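You operate a simulated robot arm through the tools that you are given. There is no shell and no other tool. Be economical: measure what you need, move in short steps, check, and stop when the job is done.

The job below is to be done with a simulated robot arm. You get a single attempt, and the scene is never put back.

TASK
Make tube ELM up to the length on the cream card with one plastic block.
Fine: gauge the tube alone first, open the slider, add the block, close again and leave the length showing.

Only the result counts: the job must be done as asked and must still hold three seconds after the hand-in. Knocking over, shifting, dropping, spilling or breaking anything else fails it.

THE ROBOT
A 7-joint arm with a two-finger parallel gripper, fixed in place. Base frame: the origin is at the foot of the arm, x ahead of it, y to its left, z up; the work surface is at about z = 800. Readings come in mm, rad, newtons and seconds.
With the tool pointing down near the work surface it reaches from about 240 to 680 mm from the base axis. Its first joint turns from -1.152 to 1.152 rad. Payload 2.4 kg.
The TCP is the grasp point between the finger pads, 30 mm short of the fingertips. In the tool frame z runs along the fingers and y along their closing line. The gripper opens to 94 mm. The fingers are 28 mm wide and 10 mm thick; the gripper's body (50 by 96 mm) begins 55 mm behind the TCP.
Orientation is told as [roll, pitch, yaw] about the base's x, y, z axes, in that order, counted from this pose: with the fingers straight down and closing along the base's y, the tool's x points along the base's -x, its y along +y and its z along -z.

THE INTERFACE
- The arm moves only by the tool arm_command. Its argument "plan" is one flat list of numbers, 7 for each row, row after row: the turn, a rotation vector about the tool's x, y, z in rad, then the shift along the tool's x, y, z in mm, then the gripper command, from -1 (fully open) to 1 (shut), values between in proportion. In form: [ax, ay, az, dx, dy, dz, grip, ax, ay, az, dx, dy, dz, grip, ...]. A call has 1 to 10 rows; each row is the pose to reach, as a shift and turn from the pose commanded when the call began, along the tool's axes at that moment. A row lasts 0.2 s, in which the tool goes at most 50 mm and 0.15 rad; a call with a longer step from one row to the next is refused whole, and so is a gripper value outside its range. Where a pose cannot be reached the arm comes as near as it can. A force on the tool above 90 N (or 10 N above the force at the start of the call, whichever is more), or a blocked arm, ends the call early, and 0.2 s more pass. The fingers move at their own pace (about 153 mm/s each) and stop on an object; they squeeze with about 37 N. The grip force told is the motor's: it shows also when the fingers shut on nothing. Time passes only in rows, and 0.2 s behind the last, so rows that repeat a pose let the fingers close. It gives the time, the measured TCP pose, the force on the tool (base axes), the opening and the grip force at its end, in the units of the frame above (readings bear some noise).
- Cameras (640 x 400 px; columns grow to the right, rows downward): "scene" is fixed at [50.9, 483.8, 1451.5]; the picture's right is [-0.61, -0.79, 0.00], its down [-0.40, 0.31, -0.86] and it looks along [0.68, -0.53, -0.51] (base axes); focal length 310 px, centre (320, 200). "wrist" rides on the gripper at [-37, 0, -58] in the tool frame; the picture's right is [0.00, -1.00, 0.00], its down [0.97, 0.00, -0.24] and it looks along [0.24, 0.00, 0.97] (tool axes); focal length 218 px, centre (320, 200).
- camera(camera): a new picture of that camera. It takes no simulated time.
- point_at(camera, pixels): for up to 12 pixels [column, row] of the newest picture of that camera ("zoom" is the newest enlarged one), the place [x, y, z] in the base frame of the surface seen there, good to about 2 mm. It takes no simulated time.
- zoom(camera, box): a new picture of the part [left, top, right, bottom] of that camera's present view, enlarged. It takes no simulated time.
- close_job(): hands the job in; it is judged then, once.

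Keep the steps short. Do not move on a guess: measure, check each grasp and each placing, and mend mistakes. In all there are 80 turns and 54 pictures (those below and enlarged ones count). Leave the gripper open and the arm clear of the work at the hand-in unless told otherwise, and finish with a single line.

The tools are called by a JSON object that holds its "api" and its "payload". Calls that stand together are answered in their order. arm_command: Moves the arm, as the interface text tells. Its arguments: {"type":"object","properties":{"plan":{"type":"array","items":{"type":"number"}}},"required":["plan"]} The other tools are called the same way: camera (camera) takes a picture; point_at (camera, pixels) gives the place of the surface under pixels of a picture; zoom (camera, box) takes an enlarged picture of a part of a camera's view; close_job () hands the job in.

At the start:

```text
clock: 0.0
ee_pos: [341.9, 105.4, 1123.5]
tool_rot: [-0.001, 0.001, 0.0]
wrist_force: [0.0, -1.0, -0.3]
finger_gap: 93.8
gripper_force: 0.1
```

scene: 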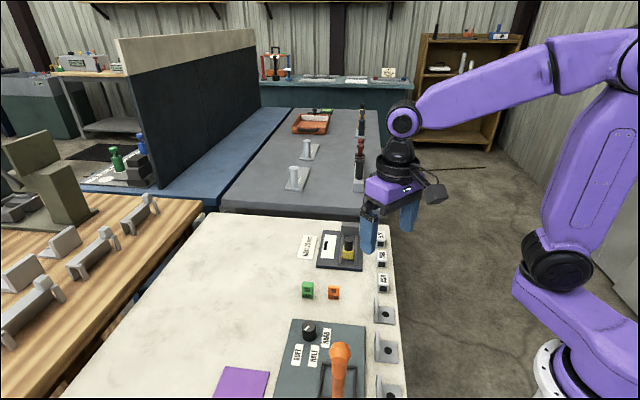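
wrist: 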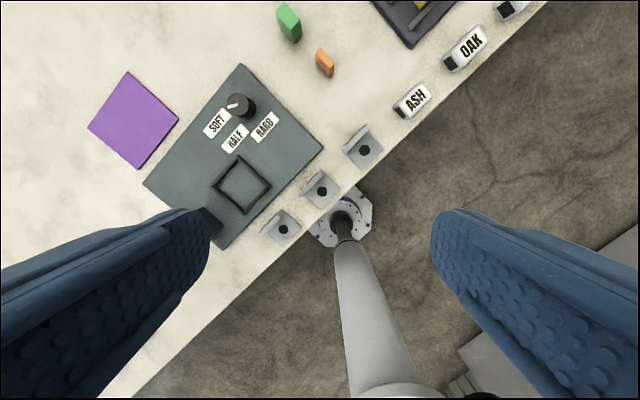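

I see a table with a dark plate (slider gauge?), three labelled tubes, two blocks, and a lever/knob panel. I'll enlarge the relevant parts.

{"api": "zoom", "payload": {"camera": "scene", "box": [280, 210, 420, 310]}}

{"api": "zoom", "payload": {"camera": "scene", "box": [200, 290, 420, 400]}}

```text
4.00 times, centred on (350, 260) of scene
```

zoom: 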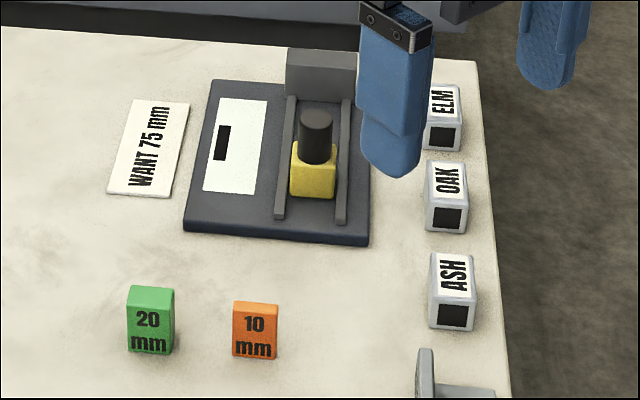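

```text
2.91 times, centred on (310, 345) of scene
```

zoom: 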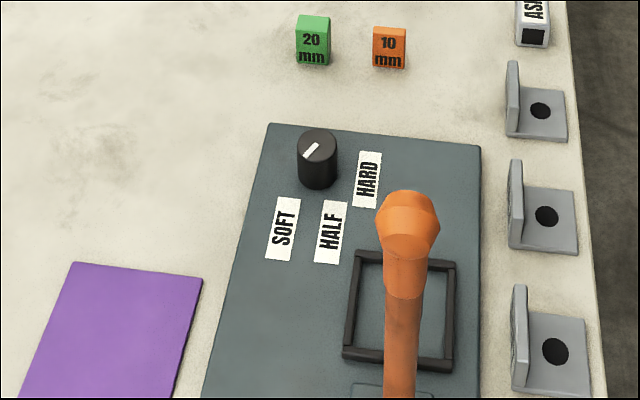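

I'll measure points in an enlarged view: gauge, slider, tubes, blocks, card.

{"api": "zoom", "payload": {"camera": "scene", "box": [296, 210, 396, 272]}}

```text
6.40 times, centred on (346, 241) of scene
```

zoom: 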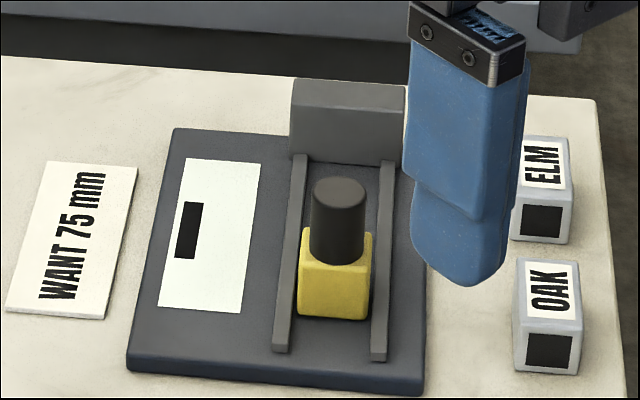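

{"api": "point_at", "payload": {"camera": "zoom", "pixels": [[338, 192], [333, 246], [304, 258], [370, 262], [333, 290], [345, 90], [350, 130], [298, 160], [280, 348], [377, 355], [130, 365], [420, 388]]}}

{"api": "point_at", "payload": {"camera": "zoom", "pixels": [[530, 142], [566, 140], [571, 190], [540, 222], [520, 263], [572, 263], [578, 318], [548, 350], [175, 132], [335, 170], [300, 100], [400, 105]]}}

```text
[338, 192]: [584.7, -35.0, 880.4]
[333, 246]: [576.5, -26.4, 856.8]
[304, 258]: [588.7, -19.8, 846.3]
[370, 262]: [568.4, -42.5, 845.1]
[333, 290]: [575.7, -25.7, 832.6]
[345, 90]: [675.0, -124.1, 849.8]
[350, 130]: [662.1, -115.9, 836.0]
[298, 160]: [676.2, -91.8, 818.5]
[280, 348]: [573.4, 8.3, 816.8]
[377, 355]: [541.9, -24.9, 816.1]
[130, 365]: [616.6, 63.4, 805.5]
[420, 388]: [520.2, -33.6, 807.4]
```

```text
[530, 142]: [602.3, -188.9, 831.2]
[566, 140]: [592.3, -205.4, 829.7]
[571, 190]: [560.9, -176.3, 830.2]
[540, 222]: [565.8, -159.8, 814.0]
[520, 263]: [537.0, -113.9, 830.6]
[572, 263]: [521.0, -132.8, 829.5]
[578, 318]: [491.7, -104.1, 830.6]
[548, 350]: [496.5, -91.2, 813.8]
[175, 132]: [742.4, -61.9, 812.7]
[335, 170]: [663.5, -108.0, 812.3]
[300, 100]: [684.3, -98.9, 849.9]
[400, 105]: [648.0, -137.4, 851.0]
```

Track runs at about 45° to the base (toward the stop = [+0.71, -0.70]). I'll move over the gauge, turning yaw −45°, to look with the wrist camera.

{"api": "arm_command", "payload": {"plan": [0, 0, 0.112, -31, -23.6, 6, -1, 0, 0, 0.224, -62, -47, 12, -1, 0, 0, 0.336, -93, -71, 18, -1, 0, 0, 0.449, -125, -94, 24, -1, 0, 0, 0.561, -156, -118, 30, -1, 0, 0, 0.673, -187, -141, 36, -1, 0, 0, 0.785, -218, -165, 43, -1]}}

{"api": "camera", "payload": {"camera": "wrist"}}

{"api": "camera", "payload": {"camera": "scene"}}

```text
clock: 1.6
ee_pos: [558.3, -60.1, 1080.2]
tool_rot: [0.0, 0.0, -0.787]
wrist_force: [-0.3, 0.6, 0.0]
finger_gap: 94.1
gripper_force: 0.0
```

```text
48 pictures are left
```

wrist: 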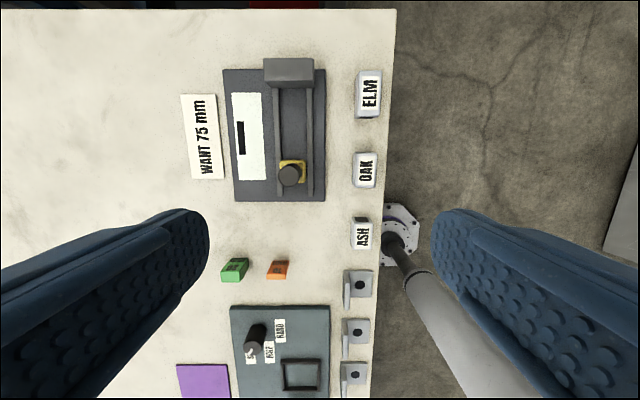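

```text
47 pictures are left
```

scene: 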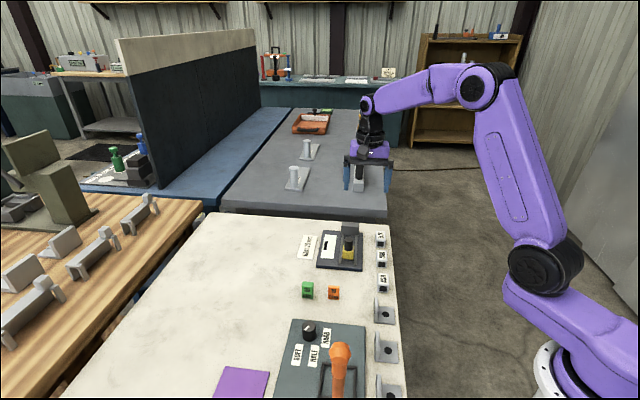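

The picture axes are parallel to the gauge now. I enlarge the gauge and tubes and measure.

{"api": "zoom", "payload": {"camera": "wrist", "box": [180, 50, 400, 210]}}

{"api": "point_at", "payload": {"camera": "wrist", "pixels": [[358, 72], [381, 72], [358, 113], [380, 113], [369, 94], [264, 81], [314, 81], [276, 120], [312, 120], [280, 160], [304, 161], [290, 174]]}}

{"api": "point_at", "payload": {"camera": "wrist", "pixels": [[225, 262], [247, 262], [222, 276], [241, 279], [269, 264], [287, 264], [268, 275], [284, 276], [295, 140], [289, 70], [289, 90], [305, 140]]}}

```text
2.50 times, centred on (290, 130) of wrist
```

zoom: 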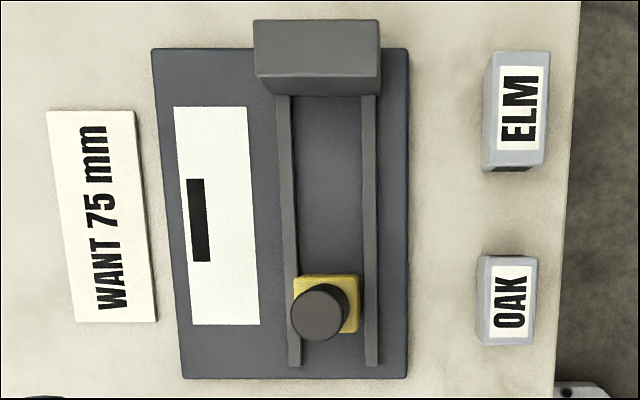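

```text
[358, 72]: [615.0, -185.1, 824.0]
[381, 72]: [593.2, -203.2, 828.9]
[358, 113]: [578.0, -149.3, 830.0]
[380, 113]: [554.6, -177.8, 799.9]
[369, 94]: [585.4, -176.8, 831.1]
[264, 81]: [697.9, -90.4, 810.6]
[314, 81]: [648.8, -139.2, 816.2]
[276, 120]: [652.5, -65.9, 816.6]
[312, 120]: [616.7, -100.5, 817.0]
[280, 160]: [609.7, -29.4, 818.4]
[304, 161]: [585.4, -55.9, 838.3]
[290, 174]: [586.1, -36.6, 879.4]
```

```text
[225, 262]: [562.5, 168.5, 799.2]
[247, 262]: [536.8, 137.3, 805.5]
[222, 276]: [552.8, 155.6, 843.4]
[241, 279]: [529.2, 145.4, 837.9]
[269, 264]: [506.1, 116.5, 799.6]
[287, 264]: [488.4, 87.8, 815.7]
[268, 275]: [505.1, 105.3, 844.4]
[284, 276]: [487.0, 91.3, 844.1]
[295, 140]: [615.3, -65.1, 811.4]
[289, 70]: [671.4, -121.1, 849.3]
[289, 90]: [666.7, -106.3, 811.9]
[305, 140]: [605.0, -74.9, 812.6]
```

Using s = along track toward the stop, t = across: ELM is at about s 540, t 289.5; channel centre t≈389.5; stop face s≈549. I move above ELM at z 920 with the fingers half closed, then look.

{"api": "arm_command", "payload": {"plan": [0, 0, 0, -20.5, -12.6, 32, -0.15, 0, 0, 0, -41, -25.1, 64, -0.15, 0, 0, 0, -61.6, -37.7, 96, -0.15, 0, 0, 0, -82, -50.2, 128, -0.15, 0, 0, 0, -102.7, -62.8, 160, -0.15, 0, 0, 0, -102.7, -62.8, 160, -0.15]}}

{"api": "camera", "payload": {"camera": "wrist"}}

```text
clock: 3.0
ee_pos: [586.1, -178.2, 918.9]
tool_rot: [0.0, 0.001, -0.787]
wrist_force: [0.5, 0.0, 1.0]
finger_gap: 54.1
gripper_force: 0.1
```

```text
45 pictures are left
```

wrist: 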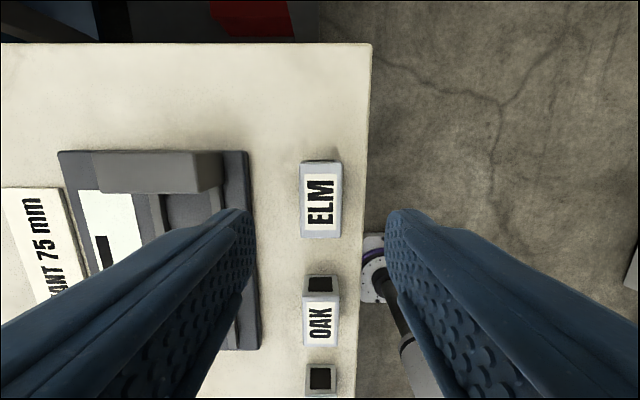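

{"api": "point_at", "payload": {"camera": "wrist", "pixels": [[304, 166], [339, 166], [303, 234], [338, 234], [321, 235], [321, 164], [321, 200], [302, 200], [339, 200], [250, 300], [220, 172], [150, 192]]}}

```text
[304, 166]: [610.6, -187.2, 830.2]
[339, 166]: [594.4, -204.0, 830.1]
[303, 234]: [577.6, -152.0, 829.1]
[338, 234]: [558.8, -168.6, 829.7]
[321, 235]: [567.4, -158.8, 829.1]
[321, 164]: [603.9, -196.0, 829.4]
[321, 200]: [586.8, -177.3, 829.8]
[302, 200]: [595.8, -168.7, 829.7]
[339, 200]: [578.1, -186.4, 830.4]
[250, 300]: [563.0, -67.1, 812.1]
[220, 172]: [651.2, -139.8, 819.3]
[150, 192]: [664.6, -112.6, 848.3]
```

ELM's centre is confirmed at s 539.6, t 289.5 (tool at s 540.4, t 288.4), length about 53–55. I go down with tips just above the table and close.

{"api": "arm_command", "payload": {"plan": [0, 0, 0, 0.8, 1, 30, -0.15, 0, 0, 0, 0.8, 1, 60, -0.15, 0, 0, 0, 0.8, 1, 78, -0.15, 0, 0, 0, 0.8, 1, 78, -0.15, 0, 0, 0, 0.8, 1, 78, 1, 0, 0, 0, 0.8, 1, 78, 1, 0, 0, 0, 0.8, 1, 78, 1]}}

```text
clock: 4.6
ee_pos: [587.1, -174.9, 841.7]
tool_rot: [0.001, 0.002, -0.786]
wrist_force: [-0.1, 0.1, -0.5]
finger_gap: 28.7
gripper_force: 36.7
```

Held at 28.7 mm with 37 N. I lift 65 mm and carry it over the channel (t +99.5, s −22).

{"api": "arm_command", "payload": {"plan": [0, 0, 0, 0, 0, -35, 1, 0, 0, 0, 0, 0, -65, 1, 0, 0, 0, 11, 35, -65, 1, 0, 0, 0, 22, 68, -65, 1, 0, 0, 0, 22, 98.5, -65, 1, 0, 0, 0, 22, 98.5, -65, 1]}}

{"api": "camera", "payload": {"camera": "wrist"}}

{"api": "zoom", "payload": {"camera": "scene", "box": [290, 190, 410, 280]}}

```text
clock: 6.0
ee_pos: [639.2, -89.8, 907.1]
tool_rot: [0.0, 0.001, -0.785]
wrist_force: [0.1, -0.4, -0.5]
finger_gap: 29.0
gripper_force: 36.9
```

```text
44 pictures are left
```

wrist: 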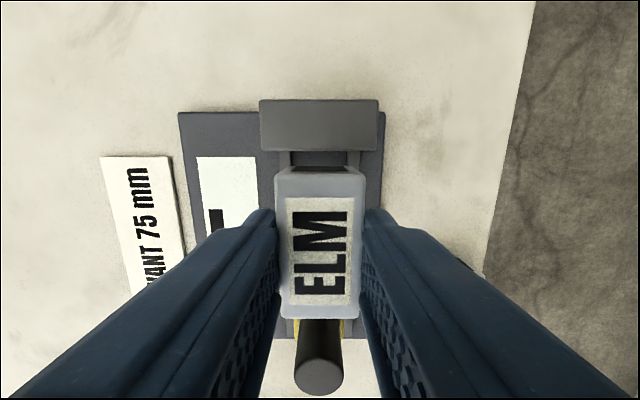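

```text
4.44 times, centred on (350, 235) of scene
```

zoom: 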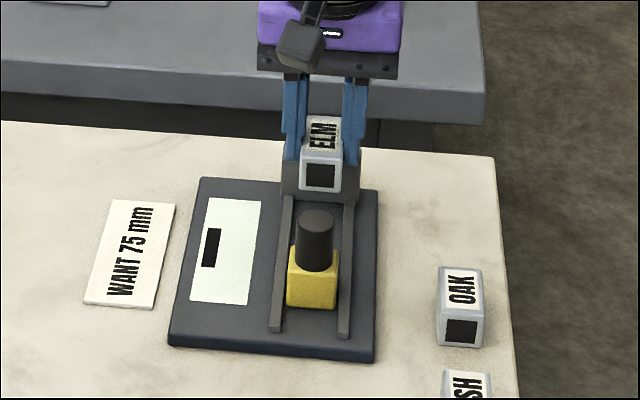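

{"api": "point_at", "payload": {"camera": "wrist", "pixels": [[320, 172], [320, 316], [278, 240], [362, 240], [260, 125], [378, 125], [320, 150], [284, 159], [353, 159], [320, 375]]}}

```text
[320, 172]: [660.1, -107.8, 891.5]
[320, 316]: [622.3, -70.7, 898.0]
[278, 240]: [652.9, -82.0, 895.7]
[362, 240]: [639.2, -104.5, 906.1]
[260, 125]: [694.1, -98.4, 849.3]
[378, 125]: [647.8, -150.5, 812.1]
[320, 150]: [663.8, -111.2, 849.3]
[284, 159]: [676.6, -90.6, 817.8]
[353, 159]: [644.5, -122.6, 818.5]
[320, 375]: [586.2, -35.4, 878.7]
```

Tube is centred on the channel, with 4 mm to the stop. Descend 50 mm, then check.

{"api": "arm_command", "payload": {"plan": [0, 0, 0, 0, 0, 25, 1, 0, 0, 0, 0, 0, 45, 1, 0, 0, 0, 0, 0, 51, 1, 0, 0, 0, 0, 0, 51, 1]}}

{"api": "zoom", "payload": {"camera": "scene", "box": [300, 210, 380, 270]}}

```text
clock: 7.0
ee_pos: [639.8, -89.4, 855.3]
tool_rot: [0.0, -0.002, -0.786]
wrist_force: [0.9, -0.1, 0.1]
finger_gap: 28.7
gripper_force: 37.1
```

```text
6.67 times, centred on (340, 240) of scene
```

zoom: 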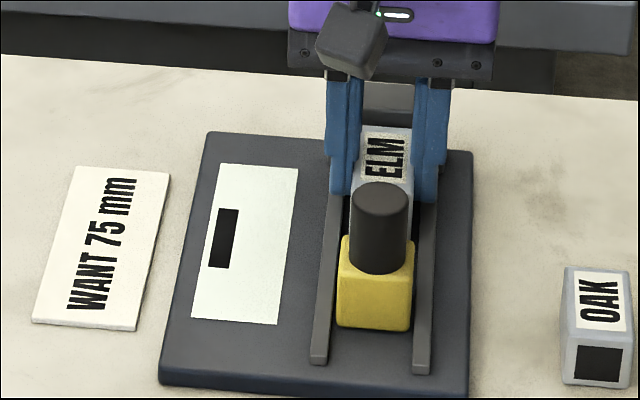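

No contact yet; lower by 1 mm steps and watch the force.

{"api": "arm_command", "payload": {"plan": [0, 0, 0, 0, 0, 1, 1, 0, 0, 0, 0, 0, 1.5, 1, 0, 0, 0, 0, 0, 1.5, 1]}}

```text
clock: 7.8
ee_pos: [641.0, -88.8, 855.9]
tool_rot: [0.001, 0.0, -0.785]
wrist_force: [-1.0, -0.3, -0.2]
finger_gap: 28.8
gripper_force: 36.9
```

{"api": "arm_command", "payload": {"plan": [0, 0, 0, 0, 0, 1, 1, 0, 0, 0, 0, 0, 1.5, 1, 0, 0, 0, 0, 0, 1.5, 1]}}

```text
clock: 8.6
ee_pos: [640.2, -90.2, 853.6]
tool_rot: [-0.001, 0.0, -0.785]
wrist_force: [0.2, 0.2, -0.7]
finger_gap: 28.5
gripper_force: 37.0
```

{"api": "arm_command", "payload": {"plan": [0, 0, 0, 0, 0, 0.7, 1, 0, 0, 0, 0, 0, 1.2, 1, 0, 0, 0, 0, 0, 1.2, 1]}}

{"api": "camera", "payload": {"camera": "wrist"}}

{"api": "point_at", "payload": {"camera": "wrist", "pixels": [[320, 240], [320, 200], [320, 290], [320, 180], [320, 310]]}}

```text
clock: 9.4
ee_pos: [640.7, -90.3, 852.4]
tool_rot: [-0.001, -0.001, -0.785]
wrist_force: [-0.1, -0.2, 1.0]
finger_gap: 28.8
gripper_force: 36.9
```

```text
41 pictures are left
```

wrist: 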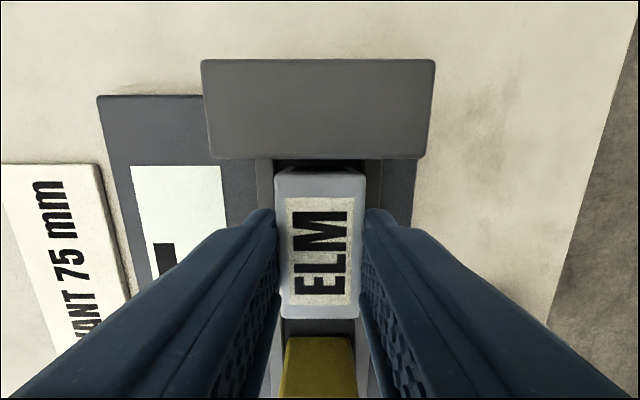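

```text
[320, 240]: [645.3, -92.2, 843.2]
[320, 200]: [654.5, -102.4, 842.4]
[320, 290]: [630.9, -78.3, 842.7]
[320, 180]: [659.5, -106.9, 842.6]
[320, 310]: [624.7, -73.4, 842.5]
```

Tube top at 842.6, i.e. resting on the floor within about 0.5 mm. Release gently and rise.

{"api": "arm_command", "payload": {"plan": [0, 0, 0, 0, 0, 0.3, 0.2, 0, 0, 0, 0, 0, 0.3, -0.1, 0, 0, 0, 0, 0, 0.3, -0.1, 0, 0, 0, 0, 0, -30, -0.1, 0, 0, 0, 0, 0, -65, -0.1, 0, 0, 0, 40, 0, -80, -0.1, 0, 0, 0, 77, 0, -80, -0.1, 0, 0, 0, 77, 0, -80, -0.1]}}

{"api": "camera", "payload": {"camera": "wrist"}}

{"api": "zoom", "payload": {"camera": "scene", "box": [300, 210, 380, 270]}}

```text
clock: 11.2
ee_pos: [586.2, -36.1, 931.3]
tool_rot: [-0.001, 0.001, -0.786]
wrist_force: [0.0, -0.5, 0.3]
finger_gap: 51.8
gripper_force: 0.1
```

```text
40 pictures are left
```

wrist: 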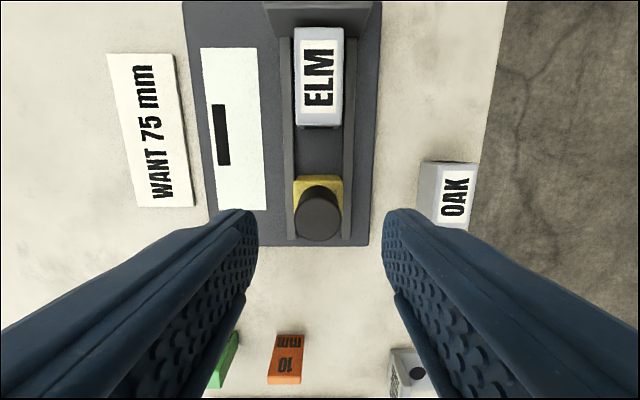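

```text
6.67 times, centred on (340, 240) of scene
```

zoom: 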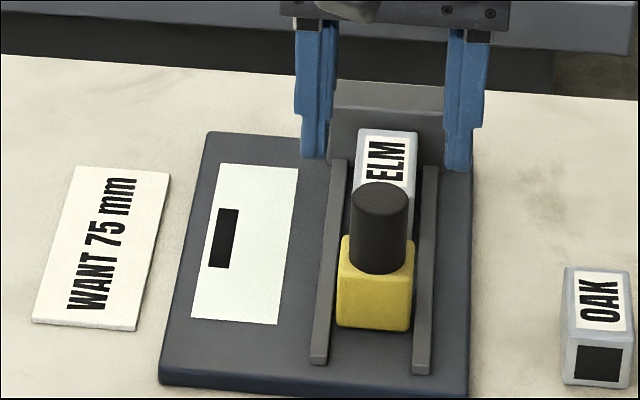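

ELM sits in the channel. Tool is right above the knob (top z 880). Descend so the tips are at about 861 and grip the knob.

{"api": "arm_command", "payload": {"plan": [0, 0, 0, 0, 0, 25, -0.1, 0, 0, 0, 0, 0, 39, -0.1, 0, 0, 0, 0, 0, 39, -0.1, 0, 0, 0, 0, 0, 39, 1, 0, 0, 0, 0, 0, 39, 1, 0, 0, 0, 0, 0, 39, 1]}}

```text
clock: 12.6
ee_pos: [587.1, -35.8, 893.1]
tool_rot: [0.004, -0.001, -0.786]
wrist_force: [5.7, 3.8, -6.6]
finger_gap: 24.9
gripper_force: 45.0
```

Knob gripped (24.9 mm). Slide toward the stop 32 mm first.

{"api": "arm_command", "payload": {"plan": [0, 0, 0, -6, 0, 0, 1, 0, 0, 0, -12, 0, 0, 1, 0, 0, 0, -18, 0, 0, 1, 0, 0, 0, -24, 0, 0, 1, 0, 0, 0, -30, 0, 0, 1, 0, 0, 0, -32, 0, 0, 1]}}

{"api": "zoom", "payload": {"camera": "scene", "box": [300, 210, 380, 270]}}

```text
clock: 14.0
ee_pos: [608.1, -57.8, 893.7]
tool_rot: [-0.002, 0.003, -0.785]
wrist_force: [4.7, 6.7, -19.7]
finger_gap: 25.0
gripper_force: 45.2
```

```text
6.67 times, centred on (340, 240) of scene
```

zoom: 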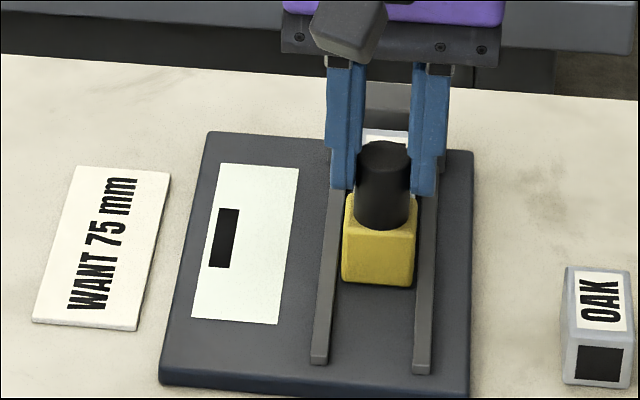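

Slider follows. Continue 6 mm in small steps to find contact.

{"api": "arm_command", "payload": {"plan": [0, 0, 0, -2, 0, 0, 1, 0, 0, 0, -4, 0, 0, 1, 0, 0, 0, -5, 0, 0, 1, 0, 0, 0, -6, 0, 0, 1, 0, 0, 0, -6, 0, 0, 1]}}

{"api": "zoom", "payload": {"camera": "scene", "box": [300, 210, 380, 270]}}

```text
clock: 15.2
ee_pos: [613.9, -61.6, 893.6]
tool_rot: [-0.003, 0.002, -0.786]
wrist_force: [5.2, 6.7, -21.1]
finger_gap: 25.3
gripper_force: 45.1
```

```text
6.67 times, centred on (340, 240) of scene
```

zoom: 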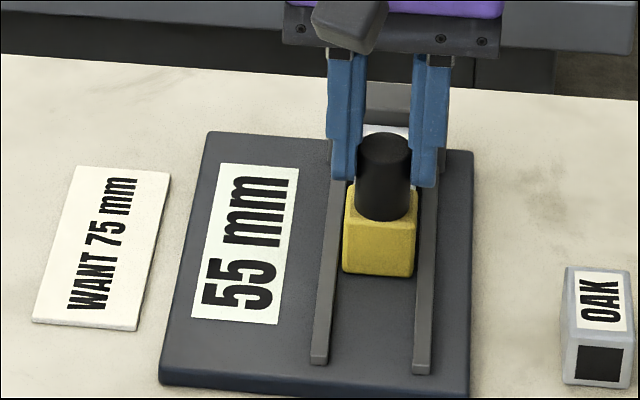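

The gauge reads 55 mm, so the 20 mm (green) block is needed. Hold briefly, then open the slider 50 mm.

{"api": "arm_command", "payload": {"plan": [0, 0, 0, 0, 0, 0, 1, 0, 0, 0, 0, 0, 0, 1, 0, 0, 0, 0, 0, 0, 1, 0, 0, 0, 8, 0, 0, 1, 0, 0, 0, 16, 0, 0, 1, 0, 0, 0, 25, 0, 0, 1, 0, 0, 0, 34, 0, 0, 1, 0, 0, 0, 42, 0, 0, 1, 0, 0, 0, 50, 0, 0, 1, 0, 0, 0, 50, 0, 0, 1]}}

```text
clock: 17.4
ee_pos: [584.0, -33.4, 896.6]
tool_rot: [0.009, -0.013, -0.791]
wrist_force: [25.5, -24.4, -6.6]
finger_gap: 25.2
gripper_force: 45.1
```

The slider hit its open limit (35 N) after about 41 mm. I ease the command back 8 mm, release the knob, and rise.

{"api": "arm_command", "payload": {"plan": [0, 0, 0, -4, 0, 0, 1, 0, 0, 0, -8, 0, 0, 1, 0, 0, 0, -8, 0, 0, 1, 0, 0, 0, -8, 0, 0, -0.1, 0, 0, 0, -8, 0, 0, -0.1, 0, 0, 0, -8, 0, -30, -0.1, 0, 0, 0, -8, 0, -60, -0.1, 0, 0, 0, -8, 0, -60, -0.1]}}

{"api": "camera", "payload": {"camera": "wrist"}}

```text
clock: 19.2
ee_pos: [585.0, -31.7, 953.6]
tool_rot: [0.001, -0.001, -0.786]
wrist_force: [-0.2, 1.3, -0.6]
finger_gap: 51.4
gripper_force: 0.0
```

```text
36 pictures are left
```

wrist: 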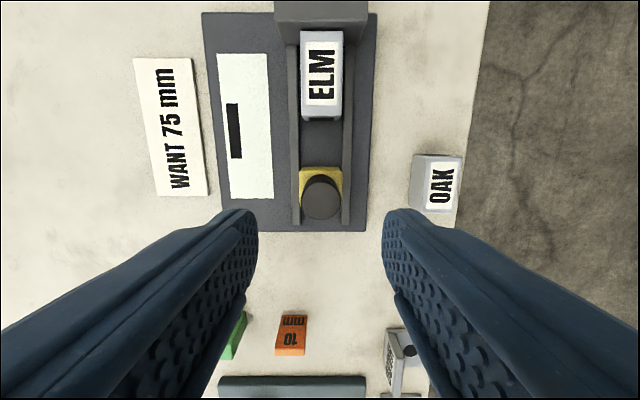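

{"api": "point_at", "payload": {"camera": "wrist", "pixels": [[320, 36], [320, 114], [304, 116], [338, 116], [320, 168], [305, 168], [338, 168], [320, 197]]}}

{"api": "point_at", "payload": {"camera": "scene", "pixels": [[309, 327], [341, 352], [341, 365], [307, 285], [303, 295], [312, 295], [334, 288], [338, 385]]}}

```text
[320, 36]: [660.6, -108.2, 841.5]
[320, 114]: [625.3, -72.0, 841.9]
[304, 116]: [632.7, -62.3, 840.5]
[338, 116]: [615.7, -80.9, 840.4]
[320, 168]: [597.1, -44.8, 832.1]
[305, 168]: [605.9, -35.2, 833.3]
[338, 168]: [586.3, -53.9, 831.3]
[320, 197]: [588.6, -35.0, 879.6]
```

```text
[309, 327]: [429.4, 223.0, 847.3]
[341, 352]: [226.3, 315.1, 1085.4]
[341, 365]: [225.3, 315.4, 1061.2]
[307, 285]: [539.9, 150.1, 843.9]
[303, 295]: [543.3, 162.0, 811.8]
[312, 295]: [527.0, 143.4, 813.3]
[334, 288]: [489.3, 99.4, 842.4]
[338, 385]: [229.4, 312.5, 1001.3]
```

Gap between tube end (s 493) and slider (s 454) is about 39 mm, enough. Now move above the green block (s≈280, t≈488).

{"api": "arm_command", "payload": {"plan": [0, 0, 0, 31, 19.4, -5, -0.1, 0, 0, 0, 62, 38.8, -10, -0.1, 0, 0, 0, 94, 58, -10, -0.1, 0, 0, 0, 125, 77.5, -10, -0.1, 0, 0, 0, 156, 97, -10, -0.1, 0, 0, 0, 156, 97, -10, -0.1]}}

{"api": "camera", "payload": {"camera": "wrist"}}

```text
clock: 20.6
ee_pos: [543.0, 147.1, 961.7]
tool_rot: [-0.001, 0.0, -0.785]
wrist_force: [-0.3, -0.8, 0.1]
finger_gap: 51.7
gripper_force: 0.1
```

```text
35 pictures are left
```

wrist: 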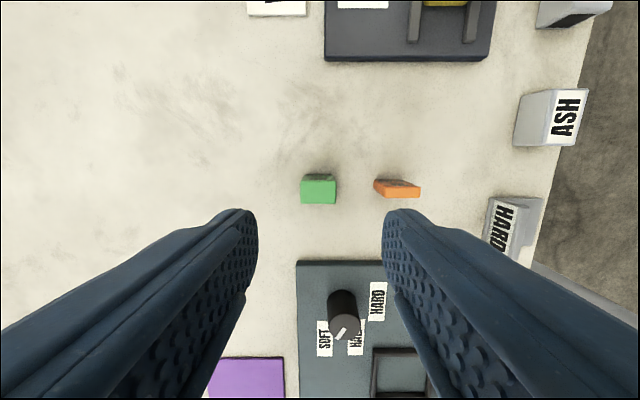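

{"api": "point_at", "payload": {"camera": "wrist", "pixels": [[318, 182], [318, 202], [302, 192], [335, 192], [318, 192], [378, 186], [378, 190]]}}

{"api": "zoom", "payload": {"camera": "wrist", "box": [280, 150, 440, 250]}}

```text
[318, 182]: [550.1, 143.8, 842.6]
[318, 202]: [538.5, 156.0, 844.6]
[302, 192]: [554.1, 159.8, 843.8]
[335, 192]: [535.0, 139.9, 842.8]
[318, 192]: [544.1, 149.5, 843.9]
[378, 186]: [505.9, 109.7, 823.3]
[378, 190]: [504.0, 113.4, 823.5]
```

```text
4.00 times, centred on (360, 200) of wrist
```

zoom: 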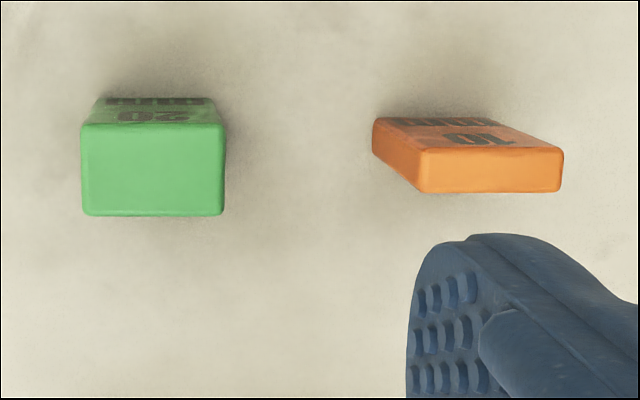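

Green block centre is s 279, t 490.7, about 30 wide, top 844. Tool is at s 280, t 488. Descend to TCP z 848 and close.

{"api": "arm_command", "payload": {"plan": [0, 0, 0, 1, 2.7, 35, -0.1, 0, 0, 0, 1, 2.7, 70, -0.1, 0, 0, 0, 1, 2.7, 100, -0.1, 0, 0, 0, 1, 2.7, 113, -0.1, 0, 0, 0, 1, 2.7, 113, -0.1, 0, 0, 0, 1, 2.7, 113, 1, 0, 0, 0, 1, 2.7, 113, 1, 0, 0, 0, 1, 2.7, 113, 1]}}

```text
clock: 22.4
ee_pos: [543.9, 150.0, 848.9]
tool_rot: [0.002, 0.001, -0.787]
wrist_force: [-0.1, -0.4, -0.1]
finger_gap: 28.6
gripper_force: 36.8
```

Held (28.6 mm). Lift 100 mm and carry to above the gap (s 473.5, t 389.5).

{"api": "arm_command", "payload": {"plan": [0, 0, 0, 0, 0, -35, 1, 0, 0, 0, 0, 0, -70, 1, 0, 0, 0, 0, 0, -100, 1, 0, 0, 0, -39, -20, -100, 1, 0, 0, 0, -78, -40.5, -100, 1, 0, 0, 0, -117, -60.5, -100, 1, 0, 0, 0, -156, -81, -100, 1, 0, 0, 0, -195, -101, -100, 1, 0, 0, 0, -195, -101, -100, 1]}}

{"api": "camera", "payload": {"camera": "wrist"}}

{"api": "zoom", "payload": {"camera": "scene", "box": [280, 190, 400, 280]}}

```text
clock: 24.4
ee_pos: [607.8, -61.0, 951.7]
tool_rot: [-0.001, 0.0, -0.786]
wrist_force: [-0.6, -0.1, -0.1]
finger_gap: 28.6
gripper_force: 37.1
```

```text
33 pictures are left
```

wrist: 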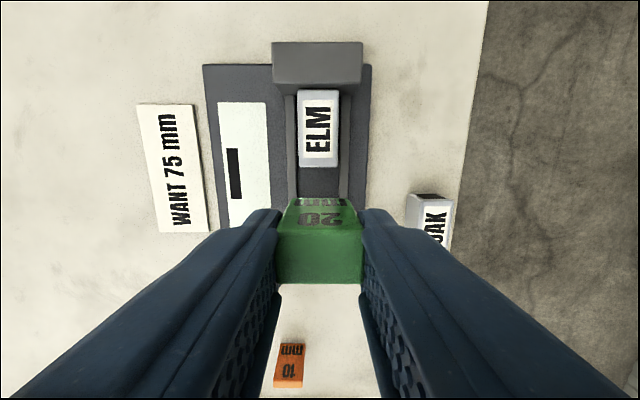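

```text
4.44 times, centred on (340, 235) of scene
```

zoom: 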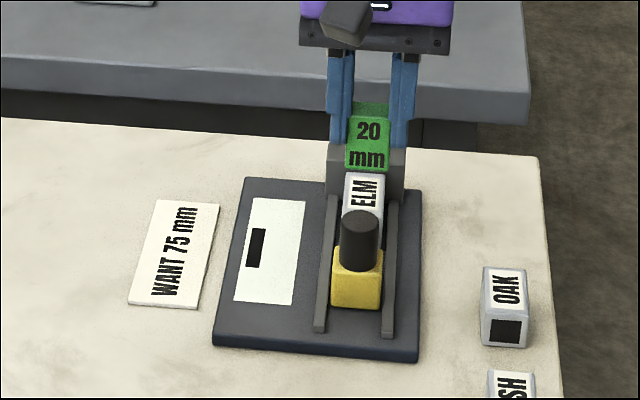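

{"api": "point_at", "payload": {"camera": "wrist", "pixels": [[319, 234], [319, 275], [300, 250], [340, 250], [319, 163], [319, 220], [292, 150], [345, 150], [300, 130], [337, 130]]}}

```text
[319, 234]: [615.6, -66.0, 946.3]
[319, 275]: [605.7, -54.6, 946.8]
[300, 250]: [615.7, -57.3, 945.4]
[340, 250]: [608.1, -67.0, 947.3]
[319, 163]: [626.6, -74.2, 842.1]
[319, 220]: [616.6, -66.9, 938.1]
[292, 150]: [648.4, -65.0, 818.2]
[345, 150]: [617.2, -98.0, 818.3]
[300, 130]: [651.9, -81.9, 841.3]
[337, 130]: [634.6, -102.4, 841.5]
```

Block spans s 463–483, in the gap 454–494; nudge t +1 and descend 86 mm.

{"api": "arm_command", "payload": {"plan": [0, 0, 0, -0.5, 1, 30, 1, 0, 0, 0, -0.5, 1, 60, 1, 0, 0, 0, -0.5, 1, 78, 1, 0, 0, 0, -0.5, 1, 86, 1, 0, 0, 0, -0.5, 1, 88, 1, 0, 0, 0, -0.5, 1, 88, 1]}}

{"api": "camera", "payload": {"camera": "wrist"}}

{"api": "point_at", "payload": {"camera": "wrist", "pixels": [[319, 240], [319, 250], [319, 260], [310, 255], [330, 255], [319, 265]]}}

```text
clock: 25.8
ee_pos: [611.1, -58.6, 861.2]
tool_rot: [0.0, 0.0, -0.786]
wrist_force: [1.0, 0.6, -1.3]
finger_gap: 28.6
gripper_force: 36.6
```

```text
31 pictures are left
```

wrist: 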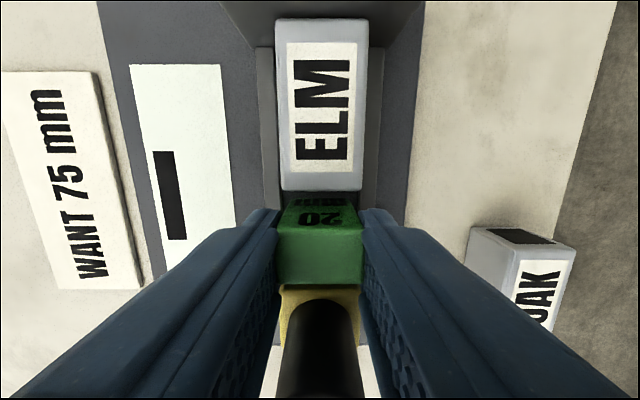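

```text
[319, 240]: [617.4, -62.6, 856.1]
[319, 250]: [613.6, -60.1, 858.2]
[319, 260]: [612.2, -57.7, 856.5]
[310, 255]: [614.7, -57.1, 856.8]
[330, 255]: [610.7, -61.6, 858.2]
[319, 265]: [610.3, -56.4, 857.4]
```

Block top averages 857.1; seated should be about 856. Lower by 1 mm.

{"api": "arm_command", "payload": {"plan": [0, 0, 0, 0, 0, 0.6, 1, 0, 0, 0, 0, 0, 1.2, 1, 0, 0, 0, 0, 0, 1.2, 1]}}

```text
clock: 26.6
ee_pos: [611.1, -59.4, 861.1]
tool_rot: [-0.001, 0.0, -0.787]
wrist_force: [-1.1, 1.0, 1.2]
finger_gap: 28.7
gripper_force: 37.0
```

{"api": "arm_command", "payload": {"plan": [0, 0, 0, 0, 0, 0.4, 1, 0, 0, 0, 0, 0, 0.8, 1, 0, 0, 0, 0, 0, 0.8, 1]}}

```text
clock: 27.4
ee_pos: [610.0, -59.8, 860.3]
tool_rot: [0.002, -0.002, -0.784]
wrist_force: [-3.4, 0.9, 9.7]
finger_gap: 28.7
gripper_force: 37.1
```

Contact (9.7 N up). Release, rise, and move back above the knob.

{"api": "arm_command", "payload": {"plan": [0, 0, 0, 0, 0, -0.4, 0.2, 0, 0, 0, 0, 0, -0.4, -0.1, 0, 0, 0, 0, 0, -0.4, -0.1, 0, 0, 0, 0, 0, -35, -0.1, 0, 0, 0, 0, 0, -70, -0.1, 0, 0, 0, 15, 0.5, -80, -0.1, 0, 0, 0, 34, 0.5, -80, -0.1, 0, 0, 0, 34, 0.5, -80, -0.1]}}

{"api": "camera", "payload": {"camera": "wrist"}}

{"api": "zoom", "payload": {"camera": "scene", "box": [300, 210, 380, 270]}}

```text
clock: 29.2
ee_pos: [588.4, -35.7, 938.9]
tool_rot: [-0.001, 0.001, -0.786]
wrist_force: [0.2, -0.9, 0.9]
finger_gap: 51.8
gripper_force: 0.1
```

```text
30 pictures are left
```

wrist: 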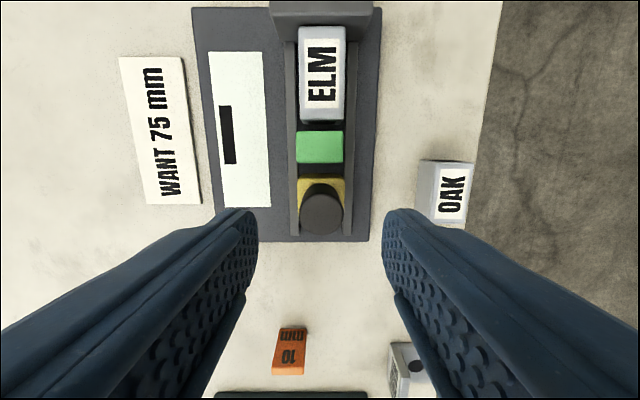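

```text
6.67 times, centred on (340, 240) of scene
```

zoom: 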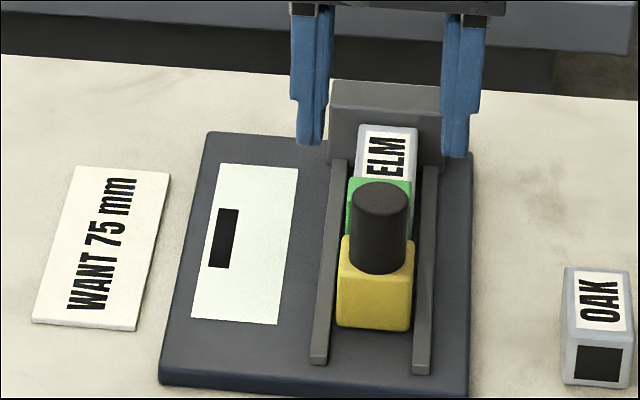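

Block stands well between ELM and the slider. Descend onto the knob again and grip.

{"api": "arm_command", "payload": {"plan": [0, 0, 0, 1, -0.5, 25, -0.1, 0, 0, 0, 1, -0.5, 45, -0.1, 0, 0, 0, 1, -0.5, 45, -0.1, 0, 0, 0, 1, -0.5, 45, 1, 0, 0, 0, 1, -0.5, 45, 1, 0, 0, 0, 1, -0.5, 45, 1]}}

```text
clock: 30.6
ee_pos: [586.0, -35.8, 893.8]
tool_rot: [0.002, 0.0, -0.785]
wrist_force: [5.9, 2.4, -6.7]
finger_gap: 25.2
gripper_force: 44.7
```

Gripped. Close 14 mm first, then in small steps (contact expected at about 18–19 mm).

{"api": "arm_command", "payload": {"plan": [0, 0, 0, -4, 0, 0, 1, 0, 0, 0, -8, 0, 0, 1, 0, 0, 0, -12, 0, 0, 1, 0, 0, 0, -15, 0, 0, 1, 0, 0, 0, -17, 0, 0, 1, 0, 0, 0, -17, 0, 0, 1]}}

{"api": "zoom", "payload": {"camera": "scene", "box": [300, 210, 380, 270]}}

```text
clock: 32.0
ee_pos: [597.3, -45.7, 893.7]
tool_rot: [-0.001, 0.003, -0.784]
wrist_force: [8.4, 12.3, -27.3]
finger_gap: 25.0
gripper_force: 45.4
```

```text
6.67 times, centred on (340, 240) of scene
```

zoom: 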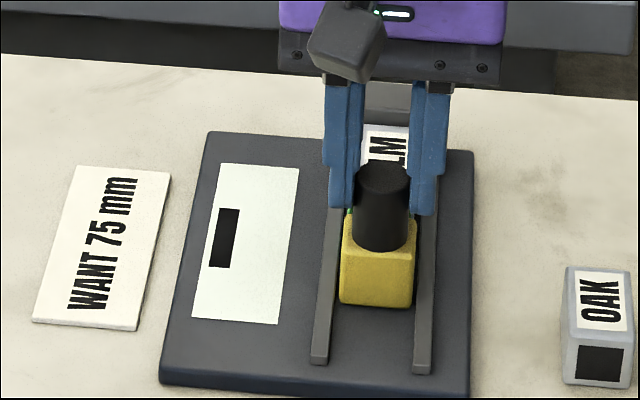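

{"api": "arm_command", "payload": {"plan": [0, 0, 0, -1, 0, 0, 1, 0, 0, 0, -2, 0, 0, 1, 0, 0, 0, -3, 0, 0, 1, 0, 0, 0, -3, 0, 0, 1, 0, 0, 0, -3, 0, 0, 1]}}

{"api": "zoom", "payload": {"camera": "scene", "box": [300, 210, 380, 270]}}

```text
clock: 33.2
ee_pos: [601.3, -48.6, 893.4]
tool_rot: [-0.001, 0.002, -0.784]
wrist_force: [9.9, 11.4, -35.2]
finger_gap: 25.0
gripper_force: 44.8
```

```text
6.67 times, centred on (340, 240) of scene
```

zoom: 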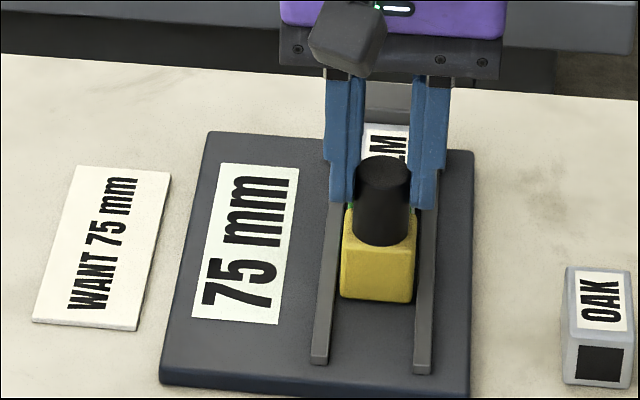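

It shows 75 mm. Release slowly, rise, and check that it stays.

{"api": "arm_command", "payload": {"plan": [0, 0, 0, 0, 0, 0, 0.4, 0, 0, 0, 0, 0, 0, 0.1, 0, 0, 0, 0, 0, 0, -0.1, 0, 0, 0, 0, 0, 0, -0.1, 0, 0, 0, 0, 0, -25, -0.1, 0, 0, 0, 0, 0, -60, -0.1, 0, 0, 0, 0, 0, -100, -1, 0, 0, 0, 0, 0, -100, -1]}}

{"api": "zoom", "payload": {"camera": "scene", "box": [280, 210, 400, 300]}}

{"api": "camera", "payload": {"camera": "wrist"}}

```text
clock: 35.0
ee_pos: [602.6, -48.8, 995.3]
tool_rot: [0.001, 0.001, -0.786]
wrist_force: [-0.3, 0.1, -0.7]
finger_gap: 94.0
gripper_force: 0.2
```

```text
4.44 times, centred on (340, 255) of scene
```

zoom: 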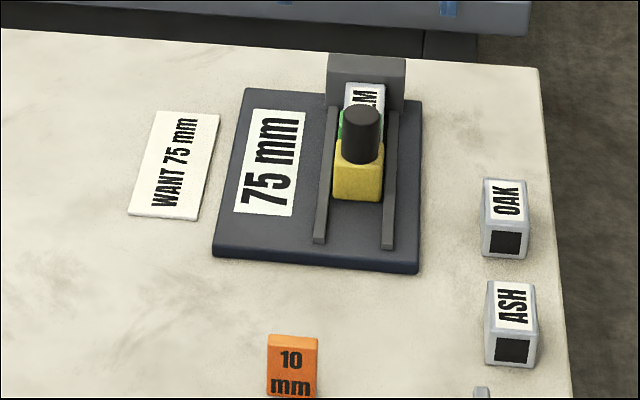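

```text
25 pictures are left
```

wrist: 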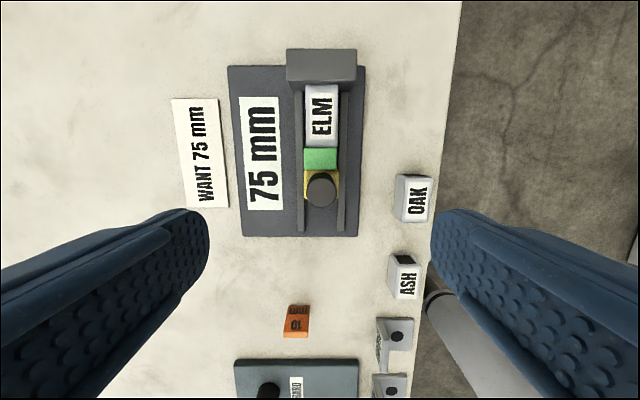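

The display still reads 75 mm with ELM and the 20 mm block between stop and slider. The gripper is open and clear, so I'm handing in.

{"api": "close_job", "payload": {}}

```text
The job is handed in.
```

Tube ELM gauged 55 mm alone; I added the green 20 mm block and closed the slider again, and the gauge was showing 75 mm, matching the card, when I handed in.
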